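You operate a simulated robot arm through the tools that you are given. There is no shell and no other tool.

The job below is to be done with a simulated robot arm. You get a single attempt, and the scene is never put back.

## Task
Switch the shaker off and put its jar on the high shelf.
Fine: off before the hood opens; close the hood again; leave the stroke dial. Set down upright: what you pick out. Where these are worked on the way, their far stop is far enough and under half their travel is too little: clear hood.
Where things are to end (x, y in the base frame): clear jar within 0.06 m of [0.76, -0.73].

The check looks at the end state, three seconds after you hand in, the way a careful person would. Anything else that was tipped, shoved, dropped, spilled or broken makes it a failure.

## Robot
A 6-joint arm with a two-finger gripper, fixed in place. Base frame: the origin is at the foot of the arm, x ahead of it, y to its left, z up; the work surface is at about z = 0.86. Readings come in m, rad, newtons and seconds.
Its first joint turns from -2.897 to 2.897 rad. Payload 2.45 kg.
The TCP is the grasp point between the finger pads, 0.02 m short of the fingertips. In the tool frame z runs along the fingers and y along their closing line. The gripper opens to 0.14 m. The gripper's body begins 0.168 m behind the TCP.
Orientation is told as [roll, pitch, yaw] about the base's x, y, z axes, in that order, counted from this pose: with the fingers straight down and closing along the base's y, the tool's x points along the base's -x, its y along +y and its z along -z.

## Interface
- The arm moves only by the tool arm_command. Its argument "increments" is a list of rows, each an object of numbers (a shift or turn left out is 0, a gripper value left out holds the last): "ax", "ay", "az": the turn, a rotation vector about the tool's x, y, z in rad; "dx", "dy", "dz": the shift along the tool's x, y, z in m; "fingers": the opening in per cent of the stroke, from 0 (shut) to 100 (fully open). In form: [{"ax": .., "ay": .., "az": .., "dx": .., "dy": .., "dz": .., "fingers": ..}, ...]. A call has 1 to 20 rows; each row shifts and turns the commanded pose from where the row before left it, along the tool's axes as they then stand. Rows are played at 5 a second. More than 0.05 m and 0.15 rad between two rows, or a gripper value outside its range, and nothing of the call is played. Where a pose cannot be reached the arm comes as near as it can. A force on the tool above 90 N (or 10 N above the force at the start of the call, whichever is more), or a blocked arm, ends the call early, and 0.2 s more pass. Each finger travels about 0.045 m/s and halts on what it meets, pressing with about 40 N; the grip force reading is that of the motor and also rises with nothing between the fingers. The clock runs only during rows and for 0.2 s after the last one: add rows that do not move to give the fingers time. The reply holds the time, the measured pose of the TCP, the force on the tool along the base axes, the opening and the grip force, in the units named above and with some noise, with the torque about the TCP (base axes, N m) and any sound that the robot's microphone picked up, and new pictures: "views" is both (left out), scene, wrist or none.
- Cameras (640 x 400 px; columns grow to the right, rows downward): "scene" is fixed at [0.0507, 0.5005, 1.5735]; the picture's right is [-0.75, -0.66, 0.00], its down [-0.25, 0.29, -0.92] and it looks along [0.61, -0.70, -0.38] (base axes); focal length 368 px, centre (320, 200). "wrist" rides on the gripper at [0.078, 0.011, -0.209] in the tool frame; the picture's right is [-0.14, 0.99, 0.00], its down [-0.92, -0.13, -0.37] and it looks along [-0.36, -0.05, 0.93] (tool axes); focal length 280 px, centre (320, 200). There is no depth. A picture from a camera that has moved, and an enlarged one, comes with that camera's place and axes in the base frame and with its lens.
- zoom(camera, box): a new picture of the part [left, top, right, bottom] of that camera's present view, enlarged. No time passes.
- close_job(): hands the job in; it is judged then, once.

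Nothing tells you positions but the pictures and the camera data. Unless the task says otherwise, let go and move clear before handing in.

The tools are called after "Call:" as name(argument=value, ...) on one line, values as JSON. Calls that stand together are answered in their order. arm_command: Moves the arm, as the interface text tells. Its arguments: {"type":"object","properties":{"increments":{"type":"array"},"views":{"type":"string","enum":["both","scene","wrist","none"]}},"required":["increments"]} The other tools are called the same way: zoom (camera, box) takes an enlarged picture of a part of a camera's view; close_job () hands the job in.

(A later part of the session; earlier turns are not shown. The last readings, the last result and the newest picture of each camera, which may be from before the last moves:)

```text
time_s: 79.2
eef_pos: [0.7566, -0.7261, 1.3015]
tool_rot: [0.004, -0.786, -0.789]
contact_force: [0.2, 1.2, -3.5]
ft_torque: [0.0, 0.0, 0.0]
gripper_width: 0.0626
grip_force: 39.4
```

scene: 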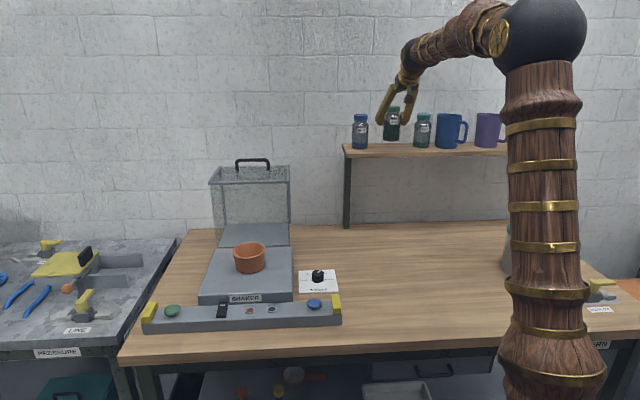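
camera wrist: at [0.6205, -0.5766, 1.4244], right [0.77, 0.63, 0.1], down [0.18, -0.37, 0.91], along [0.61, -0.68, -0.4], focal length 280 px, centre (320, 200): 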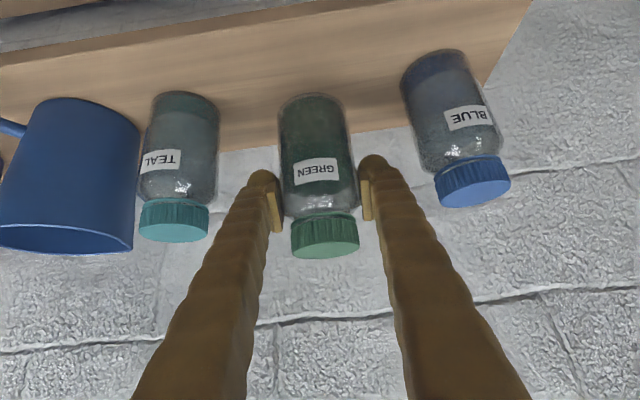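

Call:
arm_command(increments=[{"dx": 0.0012, "dz": 0.0012}, {"dx": 0.0012, "dz": 0.0012}, {}], views="none")

Call:
zoom(camera="scene", box=[340, 80, 460, 180])

```text
time_s: 80.0
eef_pos: [0.7578, -0.7254, 1.3028]
tool_rot: [0.004, -0.787, -0.788]
contact_force: [-1.6, 1.0, 18.7]
ft_torque: [0.08, 0.51, 0.02]
gripper_width: 0.0629
grip_force: 40.1
```

```text
4.00 times, centred on (400, 130) of scene
camera zoom: at [0.0507, 0.5005, 1.5735], right [-0.75, -0.66, 0.0], down [-0.25, 0.29, -0.92], along [0.61, -0.7, -0.38], focal length 1472 px, centre (0, 480)
```

zoom: 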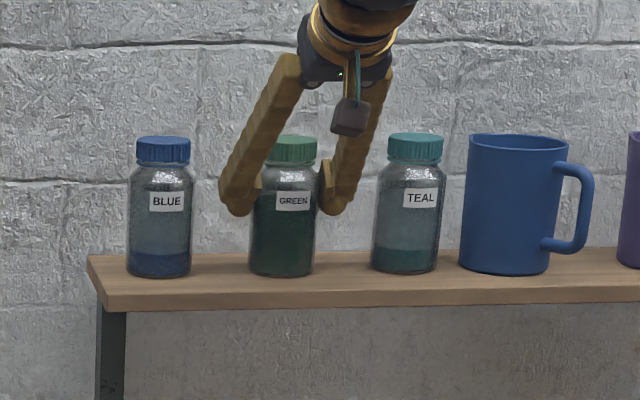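

The shelf now carries the jar. I'll ease 1 mm, open the fingers modestly and back straight out.

Call:
arm_command(increments=[{"dx": -0.0007, "dz": -0.0007}, {"fingers": 50}, {}, {"fingers": 58}, {}, {}])

Call:
zoom(camera="scene", box=[340, 80, 460, 180])

Call:
zoom(camera="wrist", box=[140, 40, 500, 280])

```text
time_s: 81.4
eef_pos: [0.7573, -0.726, 1.2989]
tool_rot: [0.003, -0.785, -0.787]
contact_force: [-0.1, -0.8, 0.0]
ft_torque: [0.01, 0.0, -0.02]
gripper_width: 0.0811
grip_force: 0.1
camera wrist: at [0.6206, -0.5755, 1.3928], right [0.77, 0.63, 0.1], down [0.18, -0.37, 0.91], along [0.61, -0.68, -0.4], focal length 280 px, centre (320, 200)
```

scene: 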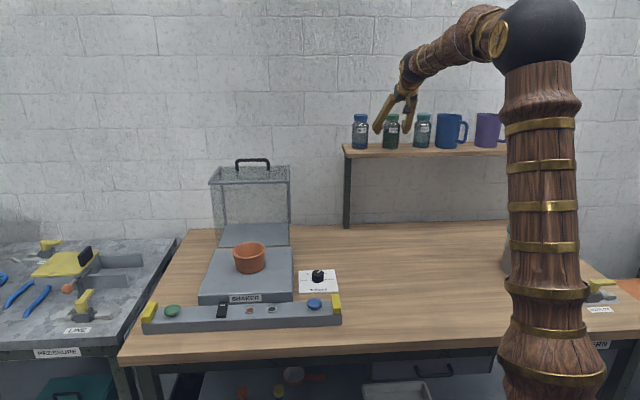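
wrist: 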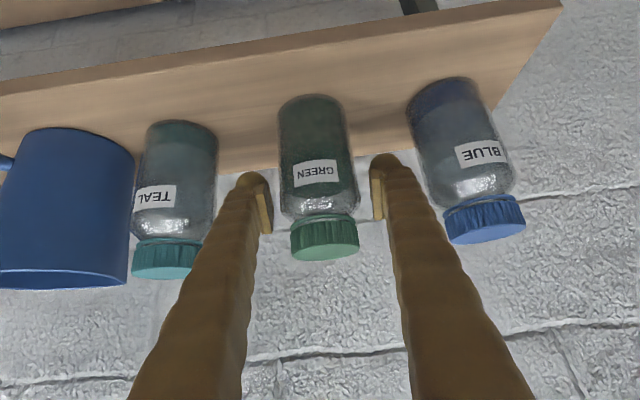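

```text
4.00 times, centred on (400, 130) of scene
camera zoom: at [0.0507, 0.5005, 1.5735], right [-0.75, -0.66, 0.0], down [-0.25, 0.29, -0.92], along [0.61, -0.7, -0.38], focal length 1472 px, centre (0, 480)
```

zoom: 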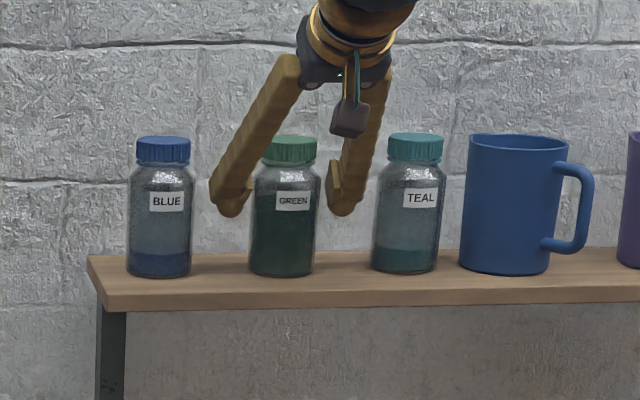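

```text
1.67 times, centred on (320, 160) of wrist
camera zoom: at [0.6206, -0.5755, 1.3928], right [0.77, 0.63, 0.1], down [0.18, -0.37, 0.91], along [0.61, -0.68, -0.4], focal length 467 px, centre (320, 267)
```

zoom: 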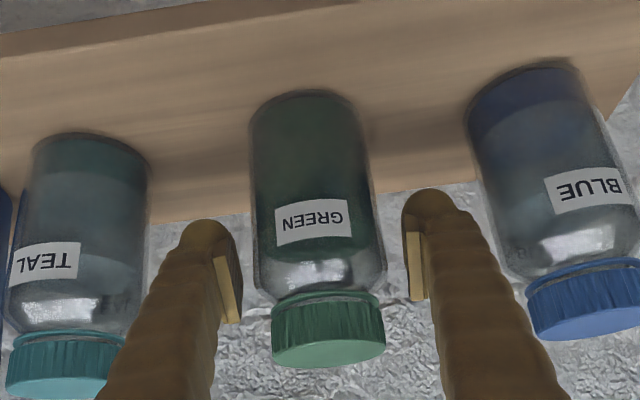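

Call:
arm_command(increments=[{"dz": -0.015}, {"dz": -0.025}, {"dz": -0.035}, {"dz": -0.04}, {"dz": -0.04}, {}])

Call:
zoom(camera="scene", box=[330, 80, 580, 240])

Call:
zoom(camera="wrist", box=[140, 40, 500, 280])

```text
time_s: 82.8
eef_pos: [0.6781, -0.6494, 1.4095]
tool_rot: [0.003, -0.785, -0.788]
contact_force: [0.0, 0.0, -0.1]
ft_torque: [-0.01, 0.03, -0.01]
gripper_width: 0.0812
grip_force: 0.1
camera wrist: at [0.5405, -0.4986, 1.5026], right [0.77, 0.63, 0.1], down [0.18, -0.37, 0.91], along [0.61, -0.68, -0.4], focal length 280 px, centre (320, 200)
```

scene: 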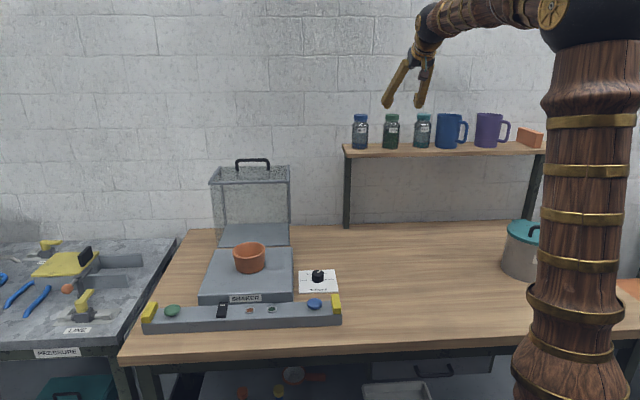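
wrist: 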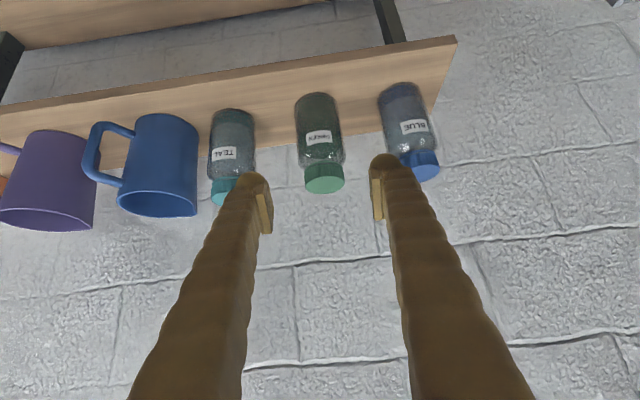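

```text
2.50 times, centred on (455, 160) of scene
camera zoom: at [0.0507, 0.5005, 1.5735], right [-0.75, -0.66, 0.0], down [-0.25, 0.29, -0.92], along [0.61, -0.7, -0.38], focal length 920 px, centre (-18, 300)
```

zoom: 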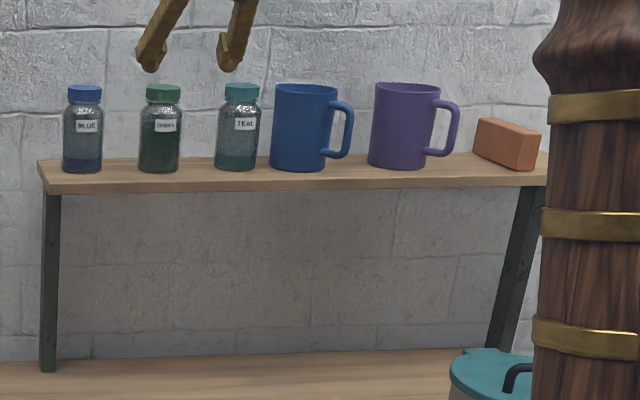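

```text
1.67 times, centred on (320, 160) of wrist
camera zoom: at [0.5405, -0.4986, 1.5026], right [0.77, 0.63, 0.1], down [0.18, -0.37, 0.91], along [0.61, -0.68, -0.4], focal length 467 px, centre (320, 267)
```

zoom: 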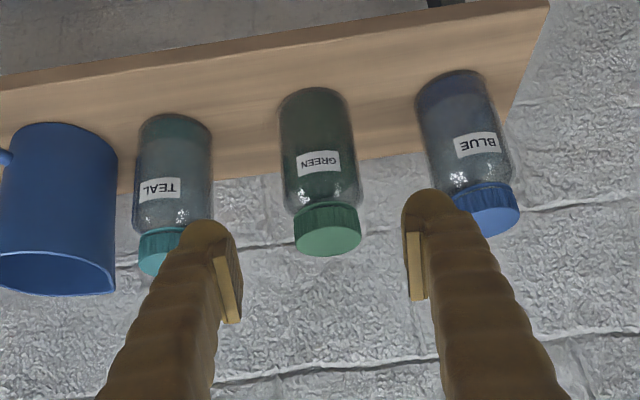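

The GREEN jar now stands upright between BLUE and TEAL. The hood is next, so I'll measure where it rests and line up on its handle again.

Call:
zoom(camera="scene", box=[180, 130, 320, 310])

Call:
zoom(camera="scene", box=[200, 145, 300, 205])

```text
2.22 times, centred on (250, 220) of scene
camera zoom: at [0.0507, 0.5005, 1.5735], right [-0.75, -0.66, 0.0], down [-0.25, 0.29, -0.92], along [0.61, -0.7, -0.38], focal length 818 px, centre (476, 156)
```

zoom: 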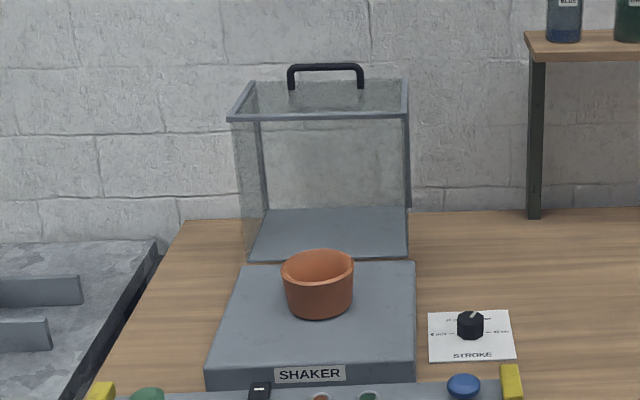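

```text
6.40 times, centred on (250, 175) of scene
camera zoom: at [0.0507, 0.5005, 1.5735], right [-0.75, -0.66, 0.0], down [-0.25, 0.29, -0.92], along [0.61, -0.7, -0.38], focal length 2355 px, centre (768, 360)
```

zoom: 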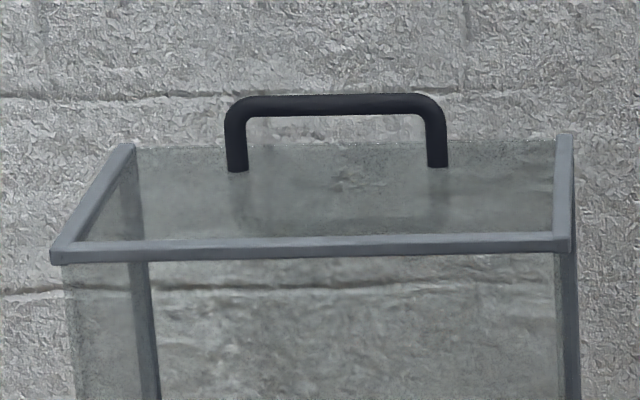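

Call:
arm_command(increments=[{"dx": 0.0049, "dy": 0.04, "dz": -0.0049}, {"dx": 0.0049, "dy": 0.04, "dz": -0.0049}, {"dx": 0.0049, "dy": 0.04, "dz": -0.0049}, {"dx": 0.0049, "dy": 0.04, "dz": -0.0049}, {"dx": 0.0049, "dy": 0.04, "dz": -0.0049}, {"dx": 0.0049, "dy": 0.04, "dz": -0.0049}, {"dx": 0.0049, "dy": 0.04, "dz": -0.0049}, {"dx": 0.0049, "dy": 0.04, "dz": -0.0049}, {"dx": 0.0049, "dy": 0.04, "dz": -0.0049}, {"dx": 0.0049, "dy": 0.04, "dz": -0.0049}, {"dx": 0.0049, "dy": 0.04, "dz": -0.0049}, {"dx": 0.0049, "dy": 0.04, "dz": -0.0049}, {"dx": 0.0049, "dy": 0.04, "dz": -0.0049}, {"ay": 0.137, "fingers": 22}, {}], views="scene")

Call:
arm_command(increments=[{"az": -0.1428}, {"az": -0.1428}, {"az": -0.1428}, {"az": -0.1428}, {"az": -0.1428}, {"az": -0.1428}, {"az": -0.1428}, {"az": -0.1428}, {"az": -0.1428}, {"az": -0.1428}, {"az": -0.1428}, {}, {}])

```text
time_s: 86.0
eef_pos: [0.9838, -0.2161, 1.4097]
tool_rot: [0.003, -0.647, -0.786]
contact_force: [-0.2, -0.4, -0.2]
ft_torque: [0.03, 0.02, 0.0]
gripper_width: 0.0307
grip_force: 0.0
```

scene: 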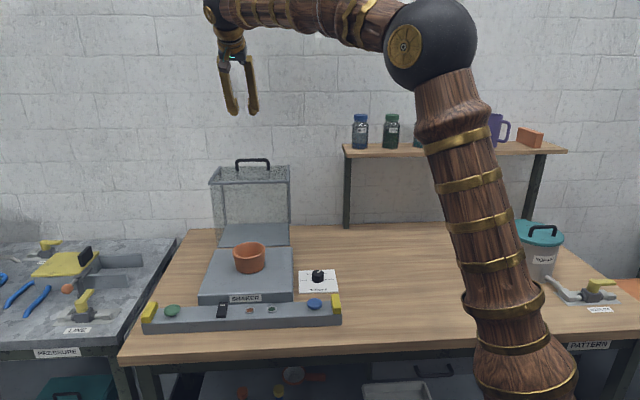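

```text
time_s: 88.8
eef_pos: [0.9846, -0.2179, 1.4101]
tool_rot: [-0.646, -0.002, 0.784]
contact_force: [-0.1, 0.8, -0.6]
ft_torque: [0.02, 0.01, -0.03]
gripper_width: 0.0307
grip_force: 0.0
camera wrist: at [0.8324, -0.1781, 1.5707], right [-0.46, 0.66, -0.6], down [0.56, 0.74, 0.37], along [0.69, -0.17, -0.71], focal length 280 px, centre (320, 200)
```

scene: 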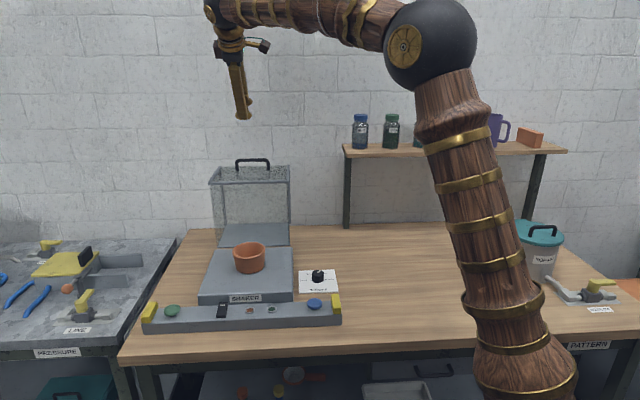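
wrist: 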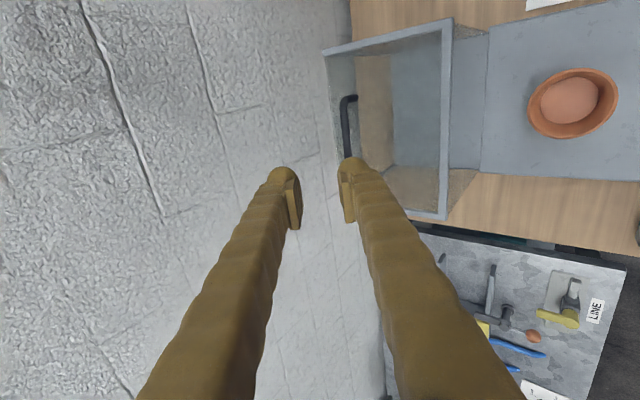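

Call:
arm_command(increments=[{"dy": 0.0085, "dz": 0.0355}, {"dy": 0.0085, "dz": 0.0355}, {"dy": 0.0085, "dz": 0.0355}, {"dy": 0.0085, "dz": 0.0355}, {}])

Call:
zoom(camera="wrist", box=[220, 60, 440, 260])

Call:
zoom(camera="scene", box=[190, 110, 310, 210])

```text
time_s: 90.0
eef_pos: [1.0278, -0.2581, 1.2769]
tool_rot: [-0.647, -0.004, 0.784]
contact_force: [-0.5, 0.4, 0.9]
ft_torque: [0.0, 0.01, -0.03]
gripper_width: 0.0307
grip_force: 0.1
camera wrist: at [0.8766, -0.2184, 1.4373], right [-0.46, 0.66, -0.6], down [0.56, 0.74, 0.37], along [0.69, -0.17, -0.71], focal length 280 px, centre (320, 200)
```

scene: 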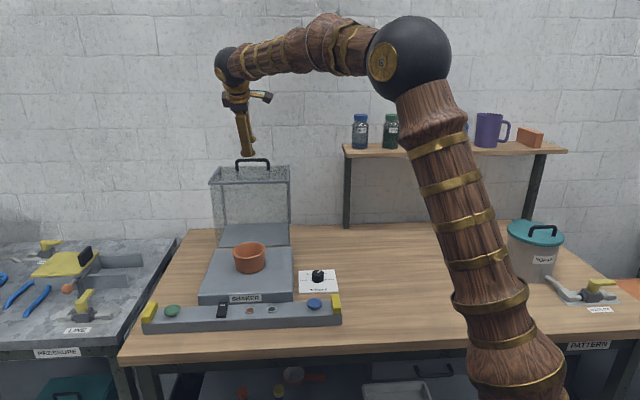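
wrist: 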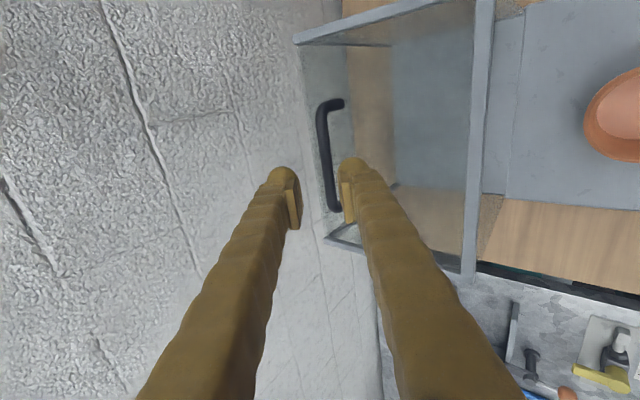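

```text
2.00 times, centred on (330, 160) of wrist
camera zoom: at [0.8766, -0.2184, 1.4373], right [-0.46, 0.66, -0.6], down [0.56, 0.74, 0.37], along [0.69, -0.17, -0.71], focal length 561 px, centre (300, 280)
```

zoom: 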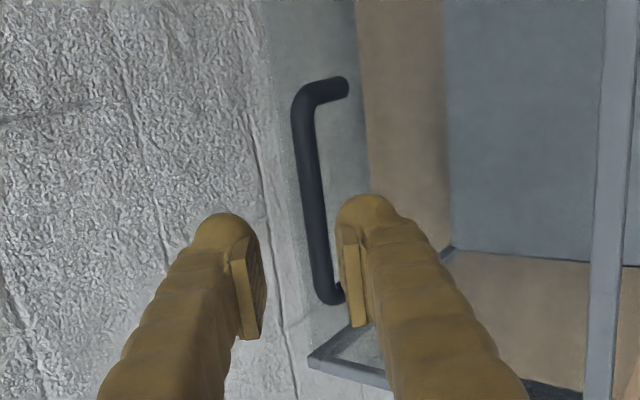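

```text
4.00 times, centred on (250, 160) of scene
camera zoom: at [0.0507, 0.5005, 1.5735], right [-0.75, -0.66, 0.0], down [-0.25, 0.29, -0.92], along [0.61, -0.7, -0.38], focal length 1472 px, centre (600, 360)
```

zoom: 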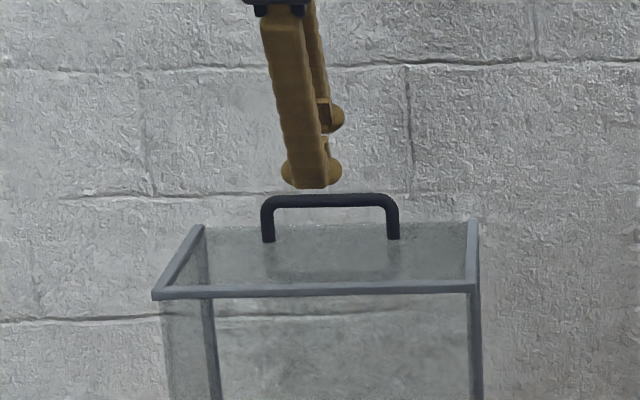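

Call:
arm_command(increments=[{"dy": 0.0095}, {"dz": 0.02}, {"dz": 0.02}, {}], views="wrist")

Call:
zoom(camera="wrist", box=[220, 60, 440, 260])

Call:
zoom(camera="scene", box=[190, 110, 310, 210])

```text
time_s: 91.0
eef_pos: [1.0404, -0.2694, 1.2378]
tool_rot: [-0.648, -0.003, 0.783]
contact_force: [-0.2, 0.6, -0.1]
ft_torque: [0.02, -0.01, 0.01]
gripper_width: 0.0307
grip_force: 0.1
camera wrist: at [0.8874, -0.2308, 1.3982], right [-0.46, 0.66, -0.6], down [0.56, 0.74, 0.37], along [0.68, -0.17, -0.71], focal length 280 px, centre (320, 200)
```

wrist: 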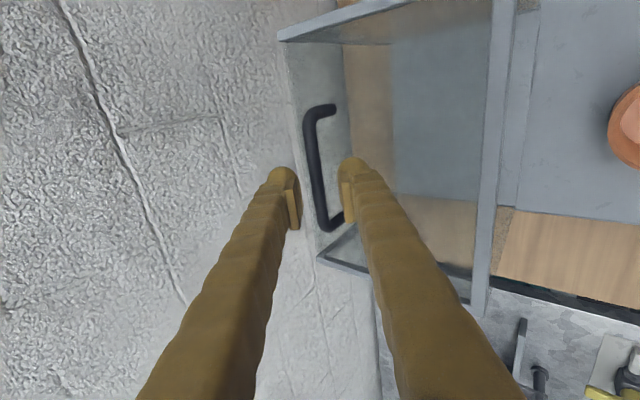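

```text
2.00 times, centred on (330, 160) of wrist
camera zoom: at [0.8874, -0.2308, 1.3982], right [-0.46, 0.66, -0.6], down [0.56, 0.74, 0.37], along [0.68, -0.17, -0.71], focal length 561 px, centre (300, 280)
```

zoom: 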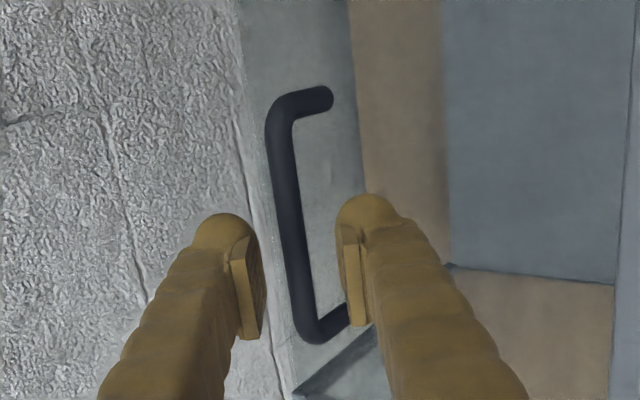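

```text
4.00 times, centred on (250, 160) of scene
camera zoom: at [0.0507, 0.5005, 1.5735], right [-0.75, -0.66, 0.0], down [-0.25, 0.29, -0.92], along [0.61, -0.7, -0.38], focal length 1472 px, centre (600, 360)
```

zoom: 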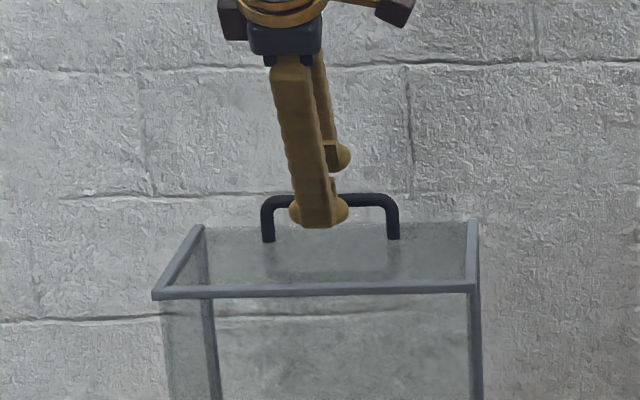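

Call:
arm_command(increments=[{"dz": 0.013}, {"dz": 0.013}, {}], views="wrist")

Call:
zoom(camera="wrist", box=[220, 60, 440, 260])

```text
time_s: 91.8
eef_pos: [1.05, -0.2827, 1.2198]
tool_rot: [-0.648, -0.005, 0.785]
contact_force: [0.3, 0.1, -0.6]
ft_torque: [-0.02, -0.01, 0.0]
gripper_width: 0.0309
grip_force: 0.2
camera wrist: at [0.8976, -0.2429, 1.3792], right [-0.46, 0.66, -0.6], down [0.56, 0.74, 0.37], along [0.69, -0.17, -0.71], focal length 280 px, centre (320, 200)
```

wrist: 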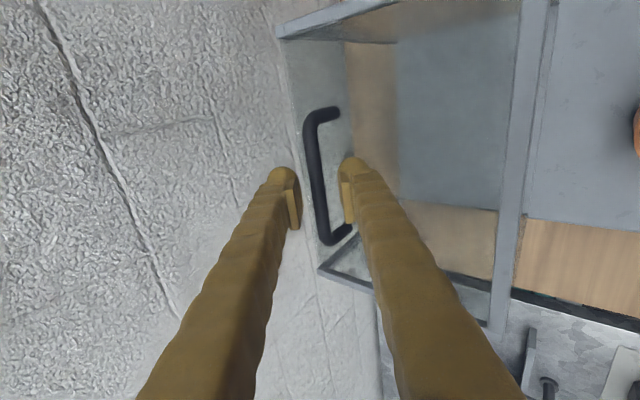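

```text
2.00 times, centred on (330, 160) of wrist
camera zoom: at [0.8976, -0.2429, 1.3792], right [-0.46, 0.66, -0.6], down [0.56, 0.74, 0.37], along [0.69, -0.17, -0.71], focal length 561 px, centre (300, 280)
```

zoom: 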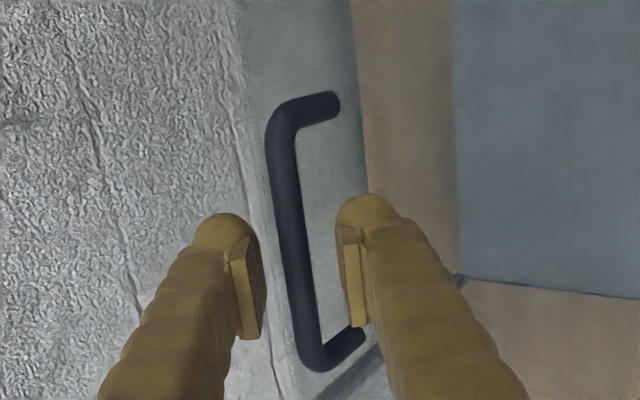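

Call:
arm_command(increments=[{"fingers": 0}, {}, {}, {}], views="wrist")

Call:
zoom(camera="wrist", box=[220, 60, 440, 260])

```text
time_s: 92.8
eef_pos: [1.0502, -0.2817, 1.2198]
tool_rot: [-0.649, -0.004, 0.786]
contact_force: [7.6, -6.0, 15.2]
ft_torque: [-0.53, 0.24, 0.64]
gripper_width: 0.0107
grip_force: 37.9
camera wrist: at [0.8975, -0.2429, 1.3803], right [-0.46, 0.66, -0.6], down [0.56, 0.74, 0.37], along [0.69, -0.17, -0.71], focal length 280 px, centre (320, 200)
```

wrist: 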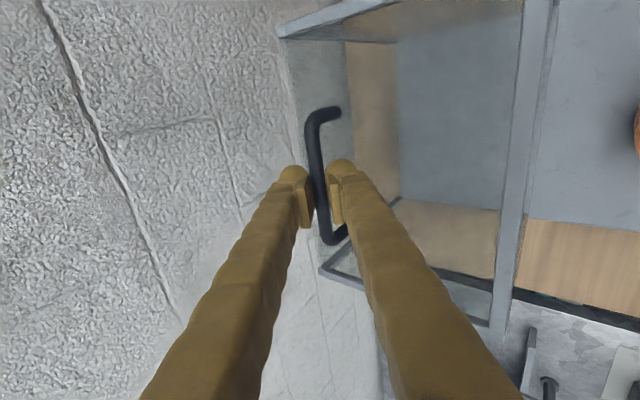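

```text
2.00 times, centred on (330, 160) of wrist
camera zoom: at [0.8975, -0.2429, 1.3803], right [-0.46, 0.66, -0.6], down [0.56, 0.74, 0.37], along [0.69, -0.17, -0.71], focal length 561 px, centre (300, 280)
```

zoom: 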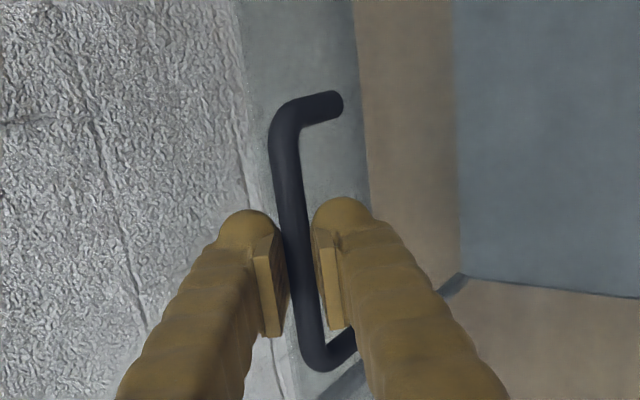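

The handle is gripped again. I'll reverse the arc in stages, tilting the tool back toward its original angle as the hood comes down.

Call:
arm_command(increments=[{"ax": 0.025, "dy": 0.0071, "dz": -0.0118}, {"ax": 0.025, "dy": 0.0071, "dz": -0.0117}, {"ax": 0.025, "dy": 0.0075, "dz": -0.0115}, {"ax": 0.025, "dy": 0.0074, "dz": -0.0115}, {}])

Call:
zoom(camera="wrist", box=[220, 60, 440, 260])

```text
time_s: 94.0
eef_pos: [1.011, -0.2445, 1.2398]
tool_rot: [-0.751, -0.005, 0.786]
contact_force: [21.4, -4.1, 60.3]
ft_torque: [-0.83, -0.14, 0.86]
gripper_width: 0.0108
grip_force: 37.3
camera wrist: at [0.8482, -0.1943, 1.3855], right [-0.41, 0.61, -0.68], down [0.54, 0.76, 0.36], along [0.74, -0.21, -0.64], focal length 280 px, centre (320, 200)
```

scene: 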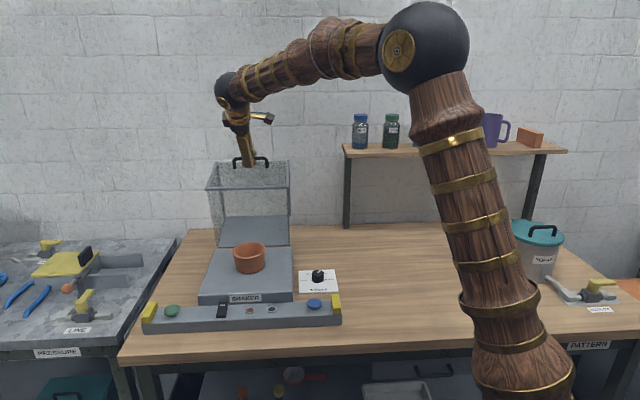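
wrist: 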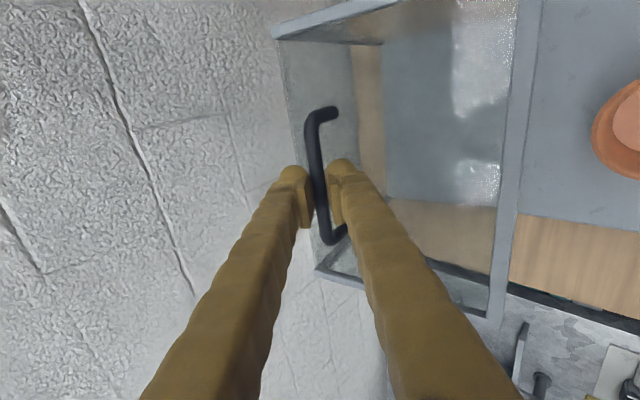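

```text
2.00 times, centred on (330, 160) of wrist
camera zoom: at [0.8482, -0.1943, 1.3855], right [-0.41, 0.61, -0.68], down [0.54, 0.76, 0.36], along [0.74, -0.21, -0.64], focal length 561 px, centre (300, 280)
```

zoom: 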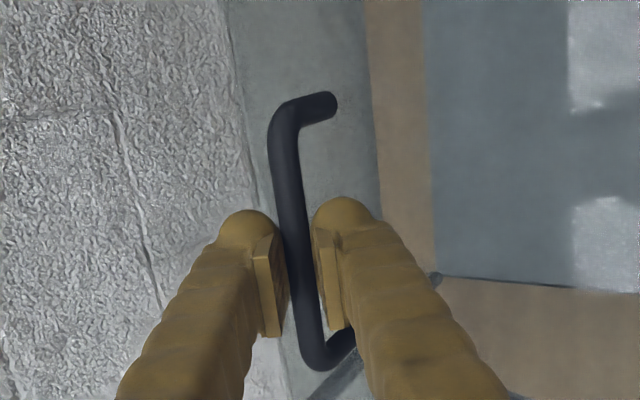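

Call:
arm_command(increments=[{"ax": 0.025, "dy": 0.0052, "dz": -0.0135}, {"ax": 0.025, "dy": 0.0082, "dz": -0.0108}, {"ax": 0.025, "dy": 0.0083, "dz": -0.011}, {"ax": 0.025, "dy": 0.0084, "dz": -0.011}, {}], views="wrist")

Call:
zoom(camera="wrist", box=[220, 60, 440, 260])

```text
time_s: 95.2
eef_pos: [0.9738, -0.2065, 1.2495]
tool_rot: [-0.852, -0.003, 0.785]
contact_force: [5.7, -3.3, 48.9]
ft_torque: [-1.07, 0.29, 0.21]
gripper_width: 0.011
grip_force: 38.1
camera wrist: at [0.8008, -0.1463, 1.3802], right [-0.36, 0.56, -0.74], down [0.51, 0.79, 0.34], along [0.78, -0.26, -0.57], focal length 280 px, centre (320, 200)
```

wrist: 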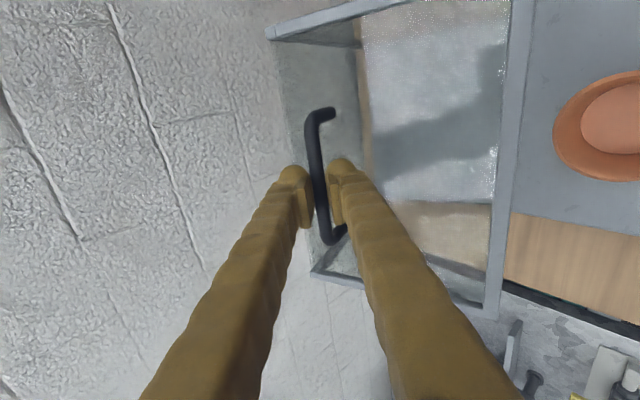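

```text
2.00 times, centred on (330, 160) of wrist
camera zoom: at [0.8008, -0.1463, 1.3802], right [-0.36, 0.56, -0.74], down [0.51, 0.79, 0.34], along [0.78, -0.26, -0.57], focal length 561 px, centre (300, 280)
```

zoom: 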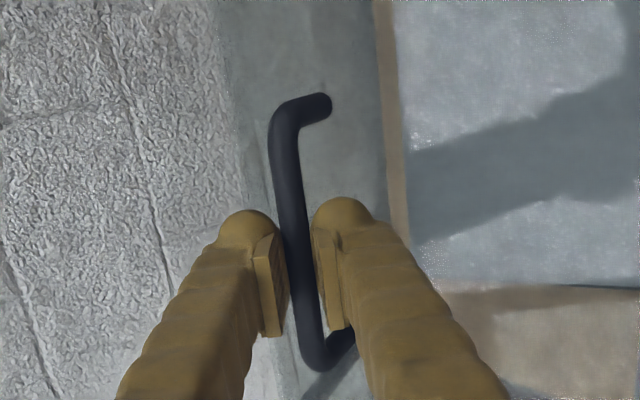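

Call:
arm_command(increments=[{"ax": 0.025, "dy": 0.0076, "dz": -0.0118}, {"ax": 0.025, "dy": 0.0085, "dz": -0.011}, {"ax": 0.025, "dy": 0.0092, "dz": -0.0105}, {"ax": 0.025, "dy": 0.0093, "dz": -0.0105}, {}], views="wrist")

```text
time_s: 96.4
eef_pos: [0.9338, -0.1665, 1.2498]
tool_rot: [-0.948, -0.004, 0.788]
contact_force: [11.2, 15.2, 52.4]
ft_torque: [-0.88, 0.14, 0.59]
gripper_width: 0.0109
grip_force: 38.1
camera wrist: at [0.7523, -0.0985, 1.3629], right [-0.31, 0.51, -0.8], down [0.49, 0.81, 0.32], along [0.82, -0.29, -0.5], focal length 280 px, centre (320, 200)
```

wrist: 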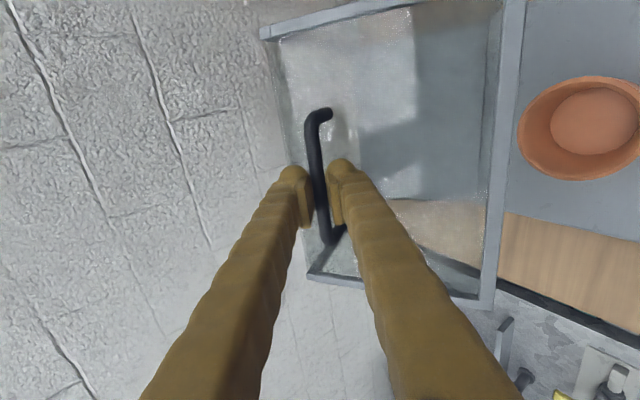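

Call:
arm_command(increments=[{"ax": 0.025, "dy": 0.0075, "dz": -0.0125}, {"ax": 0.025, "dy": 0.0097, "dz": -0.0099}, {"ax": 0.025, "dy": 0.01, "dz": -0.0099}, {"ax": 0.025, "dy": 0.0101, "dz": -0.0098}, {}])

Call:
zoom(camera="wrist", box=[220, 60, 440, 260])

Call:
zoom(camera="scene", box=[180, 130, 320, 310])

```text
time_s: 97.6
eef_pos: [0.8935, -0.1271, 1.2391]
tool_rot: [-1.046, -0.004, 0.781]
contact_force: [-18.6, -18.4, -6.9]
ft_torque: [-0.65, 0.73, -0.01]
gripper_width: 0.0105
grip_force: 38.1
camera wrist: at [0.706, -0.0513, 1.335], right [-0.25, 0.45, -0.86], down [0.47, 0.83, 0.3], along [0.84, -0.33, -0.42], focal length 280 px, centre (320, 200)
```

scene: 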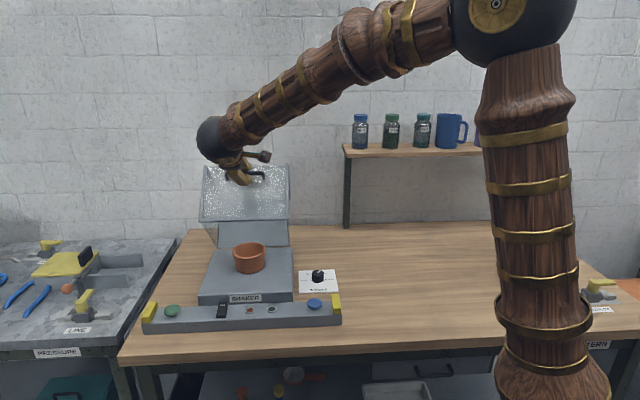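
wrist: 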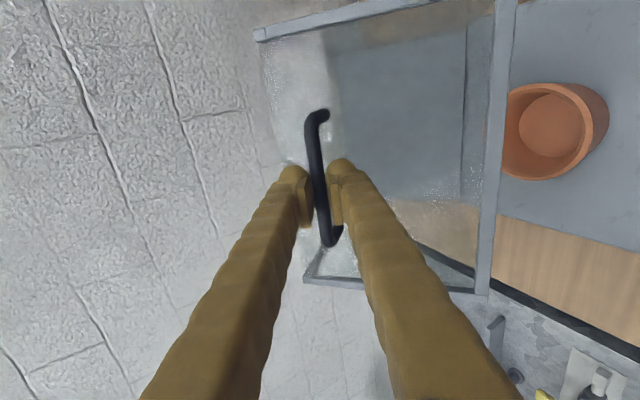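

```text
2.00 times, centred on (330, 160) of wrist
camera zoom: at [0.706, -0.0513, 1.335], right [-0.25, 0.45, -0.86], down [0.47, 0.83, 0.3], along [0.84, -0.33, -0.42], focal length 561 px, centre (300, 280)
```

zoom: 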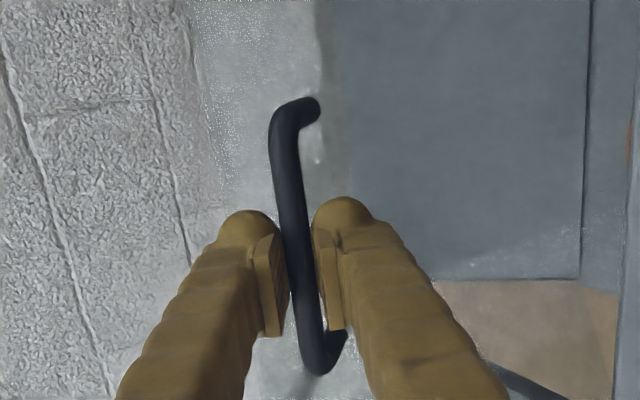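

```text
2.22 times, centred on (250, 220) of scene
camera zoom: at [0.0507, 0.5005, 1.5735], right [-0.75, -0.66, 0.0], down [-0.25, 0.29, -0.92], along [0.61, -0.7, -0.38], focal length 818 px, centre (476, 156)
```

zoom: 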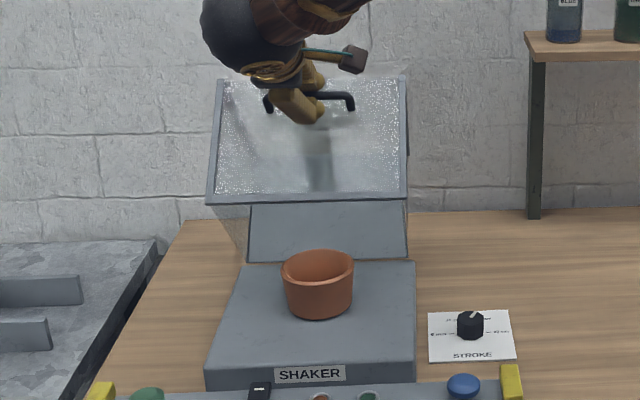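

Call:
arm_command(increments=[{"dx": 0.002, "dy": 0.0104, "dz": -0.0093}, {"dy": 0.0104, "dz": -0.0092}, {"dy": 0.0112, "dz": -0.0083}, {"dy": 0.0112, "dz": -0.0083}, {}], views="none")

```text
time_s: 98.8
eef_pos: [0.856, -0.0915, 1.2225]
tool_rot: [-1.046, -0.003, 0.787]
contact_force: [17.2, 10.4, -13.2]
ft_torque: [-0.3, 0.44, 0.64]
gripper_width: 0.0105
grip_force: 37.9
```

Call:
arm_command(increments=[{"dy": 0.0119, "dz": -0.0072}, {"dy": 0.0118, "dz": -0.0072}, {"dy": 0.0125, "dz": -0.0063}, {"dy": 0.0125, "dz": -0.0062}, {}], views="wrist")

```text
time_s: 100.0
eef_pos: [0.8221, -0.0579, 1.1945]
tool_rot: [-1.053, -0.004, 0.785]
contact_force: [-23.6, 20.3, 45.9]
ft_torque: [-0.86, 0.38, 0.27]
gripper_width: 0.0102
grip_force: 37.5
camera wrist: at [0.6334, 0.0183, 1.2889], right [-0.25, 0.45, -0.86], down [0.47, 0.83, 0.3], along [0.85, -0.33, -0.42], focal length 280 px, centre (320, 200)
```

wrist: 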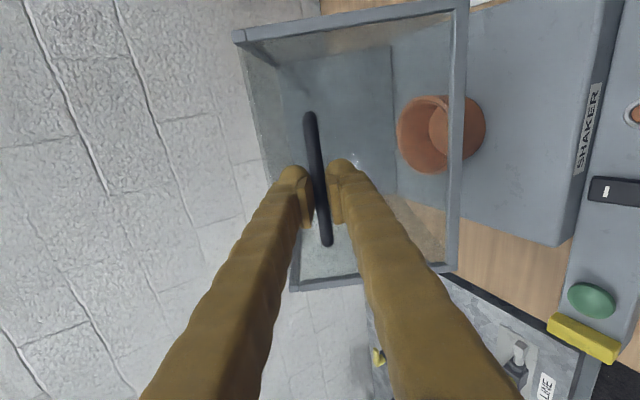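

Call:
arm_command(increments=[{"dy": 0.012, "dz": -0.0075}, {"dy": 0.013, "dz": -0.0055}, {"dy": 0.0135, "dz": -0.004}, {"dy": 0.0135, "dz": -0.004}, {}], views="none")

```text
time_s: 101.2
eef_pos: [0.7908, -0.0278, 1.1538]
tool_rot: [-1.044, -0.002, 0.785]
contact_force: [11.6, 6.3, -6.8]
ft_torque: [-0.43, 0.49, 0.54]
gripper_width: 0.0106
grip_force: 37.2
```

Call:
arm_command(increments=[{"dy": 0.0138, "dz": -0.0028}, {"dy": 0.0138, "dz": -0.0027}, {"dy": 0.014, "dz": -0.0016}, {"dy": 0.014, "dz": -0.0016}, {}])

Call:
zoom(camera="scene", box=[180, 180, 310, 310])

Call:
zoom(camera="wrist", box=[220, 60, 440, 260])

```text
time_s: 102.4
eef_pos: [0.7641, -0.0019, 1.1127]
tool_rot: [-1.047, -0.001, 0.784]
contact_force: [-11.2, -16.5, -4.8]
ft_torque: [-0.62, 0.63, 0.14]
gripper_width: 0.0101
grip_force: 38.1
camera wrist: at [0.5774, 0.0734, 1.2088], right [-0.25, 0.45, -0.86], down [0.47, 0.83, 0.3], along [0.85, -0.33, -0.42], focal length 280 px, centre (320, 200)
```

scene: 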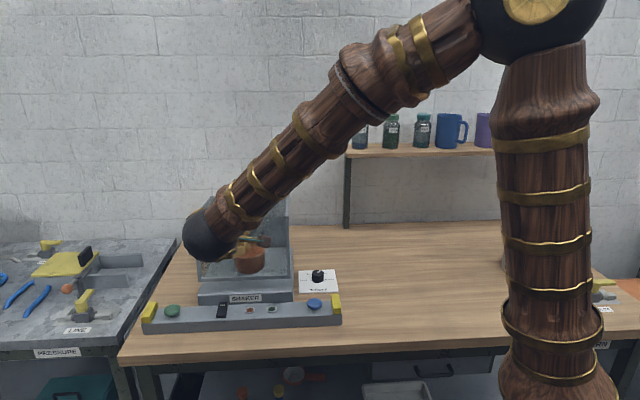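
wrist: 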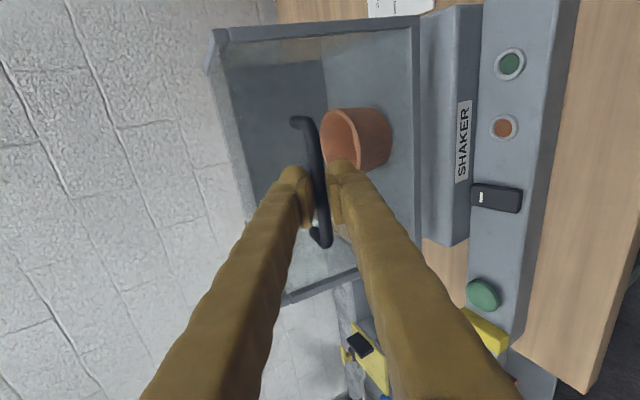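

```text
3.08 times, centred on (245, 245) of scene
camera zoom: at [0.0507, 0.5005, 1.5735], right [-0.75, -0.66, 0.0], down [-0.25, 0.29, -0.92], along [0.61, -0.7, -0.38], focal length 1132 px, centre (551, 62)
```

zoom: 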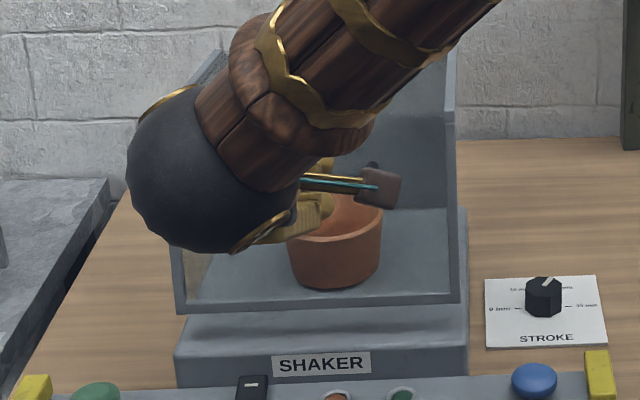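

```text
2.00 times, centred on (330, 160) of wrist
camera zoom: at [0.5774, 0.0734, 1.2088], right [-0.25, 0.45, -0.86], down [0.47, 0.83, 0.3], along [0.85, -0.33, -0.42], focal length 561 px, centre (300, 280)
```

zoom: 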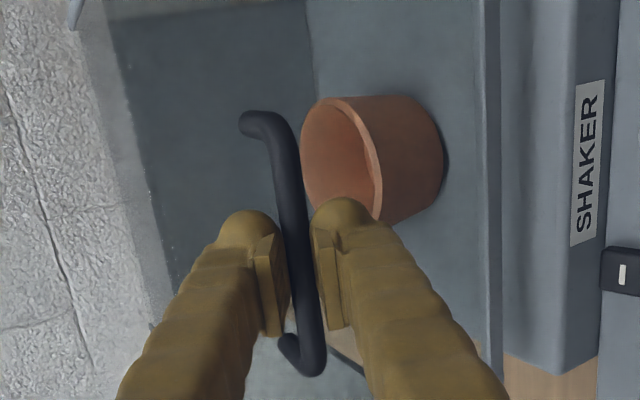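

Call:
arm_command(increments=[{"dy": 0.0141, "dz": -0.0004}, {"dy": 0.0141, "dz": -0.0003}, {}], views="none")

Call:
zoom(camera="scene", box=[180, 180, 310, 310])

```text
time_s: 103.2
eef_pos: [0.7554, 0.0095, 1.09]
tool_rot: [-1.048, -0.002, 0.787]
contact_force: [-33.0, -12.0, 6.2]
ft_torque: [-0.69, 0.67, 0.01]
gripper_width: 0.0095
grip_force: 37.0
```

```text
3.08 times, centred on (245, 245) of scene
camera zoom: at [0.0507, 0.5005, 1.5735], right [-0.75, -0.66, 0.0], down [-0.25, 0.29, -0.92], along [0.61, -0.7, -0.38], focal length 1132 px, centre (551, 62)
```

zoom: 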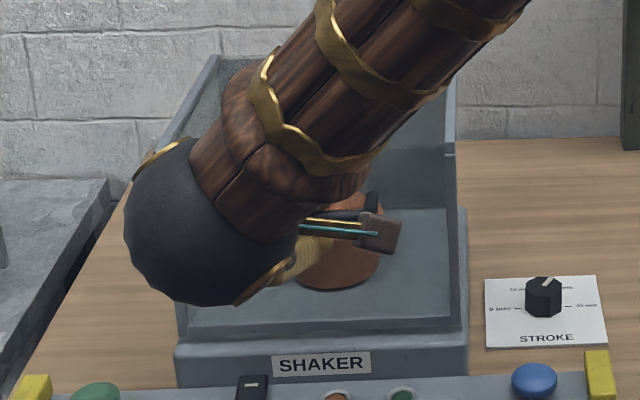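

Call:
arm_command(increments=[{"dx": 0.002, "dy": 0.005, "dz": 0.0005}, {"dy": 0.005, "dz": 0.0005}, {}], views="none")

Call:
zoom(camera="scene", box=[180, 180, 310, 310])

```text
time_s: 104.0
eef_pos: [0.7525, 0.0119, 1.082]
tool_rot: [-1.049, -0.007, 0.788]
contact_force: [-6.8, 20.8, 40.9]
ft_torque: [-0.67, 0.24, 0.48]
gripper_width: 0.0097
grip_force: 36.8
```

```text
3.08 times, centred on (245, 245) of scene
camera zoom: at [0.0507, 0.5005, 1.5735], right [-0.75, -0.66, 0.0], down [-0.25, 0.29, -0.92], along [0.61, -0.7, -0.38], focal length 1132 px, centre (551, 62)
```

zoom: 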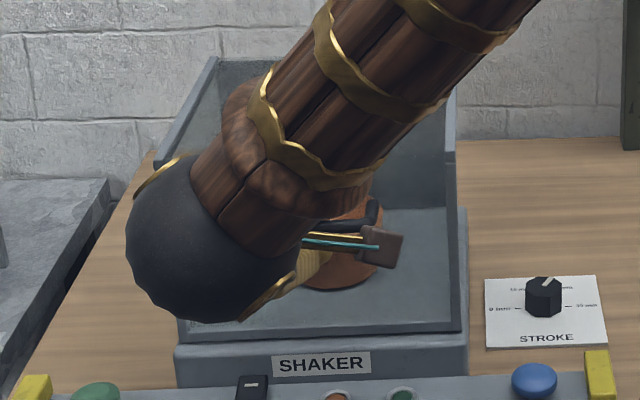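

The hood is back on its seat, with upward resistance felt and its lower edge against the base. I'll press 1 mm more, then open slightly and slide off the handle.

Call:
arm_command(increments=[{"dy": 0.001}, {}, {"dy": -0.001, "fingers": 22}, {}, {}], views="wrist")

Call:
zoom(camera="wrist", box=[220, 60, 440, 260])

Call:
zoom(camera="scene", box=[180, 180, 310, 310])

```text
time_s: 105.2
eef_pos: [0.752, 0.0111, 1.0798]
tool_rot: [-1.048, -0.001, 0.786]
contact_force: [0.3, -0.4, -0.2]
ft_torque: [0.01, 0.03, 0.0]
gripper_width: 0.0307
grip_force: 0.1
camera wrist: at [0.5634, 0.0868, 1.1747], right [-0.25, 0.45, -0.86], down [0.47, 0.83, 0.3], along [0.85, -0.33, -0.42], focal length 280 px, centre (320, 200)
```

wrist: 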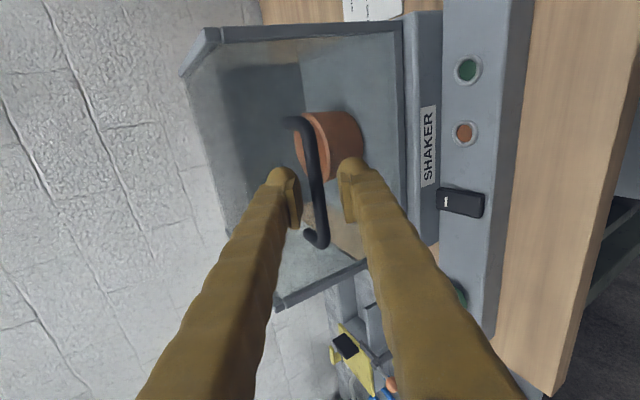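

```text
2.00 times, centred on (330, 160) of wrist
camera zoom: at [0.5634, 0.0868, 1.1747], right [-0.25, 0.45, -0.86], down [0.47, 0.83, 0.3], along [0.85, -0.33, -0.42], focal length 561 px, centre (300, 280)
```

zoom: 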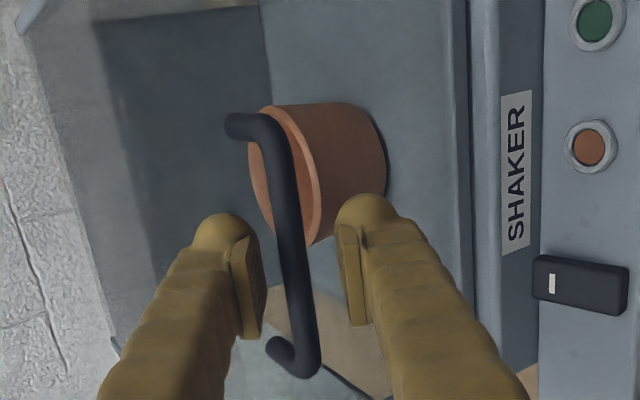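

```text
3.08 times, centred on (245, 245) of scene
camera zoom: at [0.0507, 0.5005, 1.5735], right [-0.75, -0.66, 0.0], down [-0.25, 0.29, -0.92], along [0.61, -0.7, -0.38], focal length 1132 px, centre (551, 62)
```

zoom: 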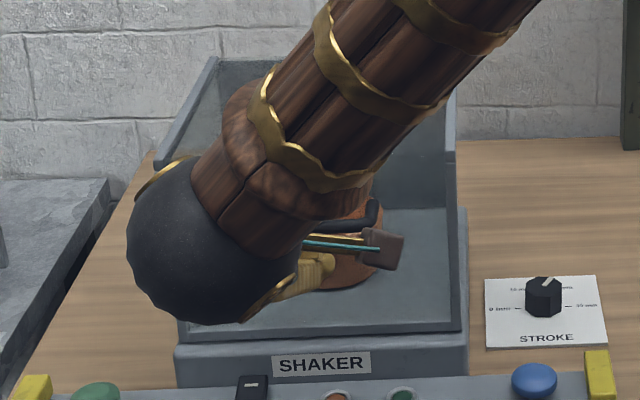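

Call:
arm_command(increments=[{"dz": -0.015}, {"dz": -0.03}, {"dz": -0.04}, {"dz": -0.04}, {"dy": -0.035, "dz": -0.02}, {"dy": -0.035, "dz": -0.02}, {"dy": -0.035, "dz": -0.02}, {"dy": -0.035, "dz": -0.02}, {"dy": -0.035, "dz": -0.02}, {}])

Call:
zoom(camera="scene", box=[180, 180, 310, 310])

Call:
zoom(camera="scene", box=[130, 270, 350, 340])

```text
time_s: 107.4
eef_pos: [0.6748, 0.0822, 1.3421]
tool_rot: [-1.048, -0.002, 0.785]
contact_force: [0.7, 0.0, 0.7]
ft_torque: [0.0, -0.02, -0.01]
gripper_width: 0.0308
grip_force: 0.1
camera wrist: at [0.4861, 0.1577, 1.4379], right [-0.25, 0.45, -0.86], down [0.47, 0.83, 0.3], along [0.85, -0.33, -0.42], focal length 280 px, centre (320, 200)
```

scene: 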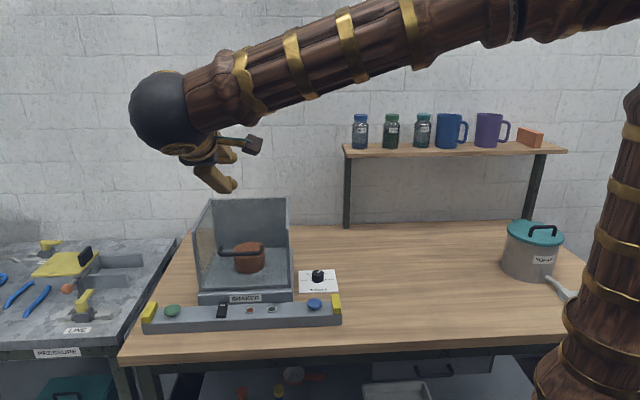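
wrist: 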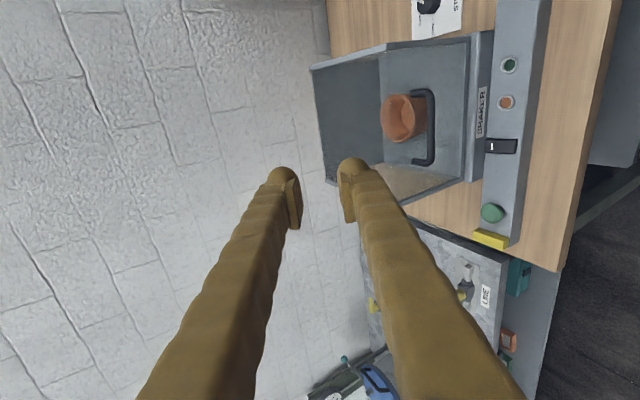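

```text
3.08 times, centred on (245, 245) of scene
camera zoom: at [0.0507, 0.5005, 1.5735], right [-0.75, -0.66, 0.0], down [-0.25, 0.29, -0.92], along [0.61, -0.7, -0.38], focal length 1132 px, centre (551, 62)
```

zoom: 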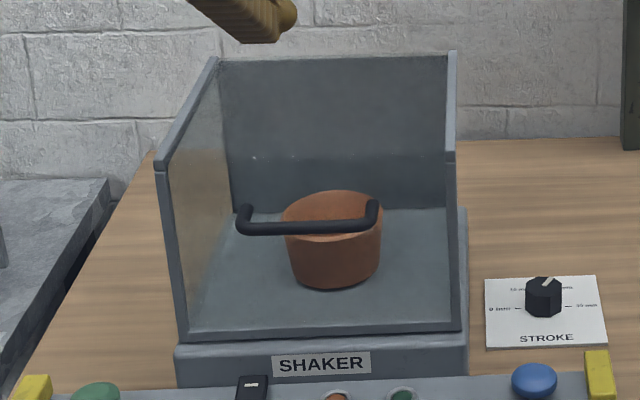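

```text
2.91 times, centred on (240, 305) of scene
camera zoom: at [0.0507, 0.5005, 1.5735], right [-0.75, -0.66, 0.0], down [-0.25, 0.29, -0.92], along [0.61, -0.7, -0.38], focal length 1071 px, centre (553, -106)
```

zoom: 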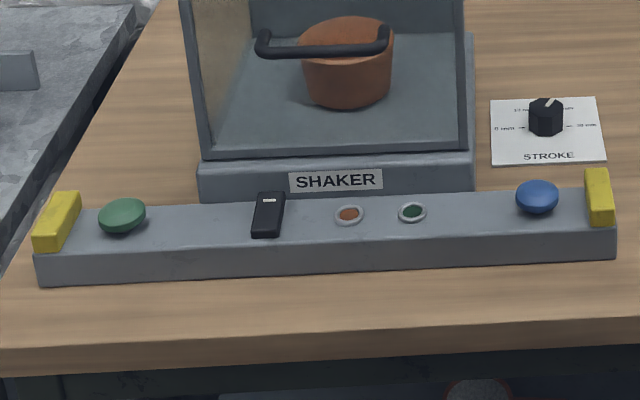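

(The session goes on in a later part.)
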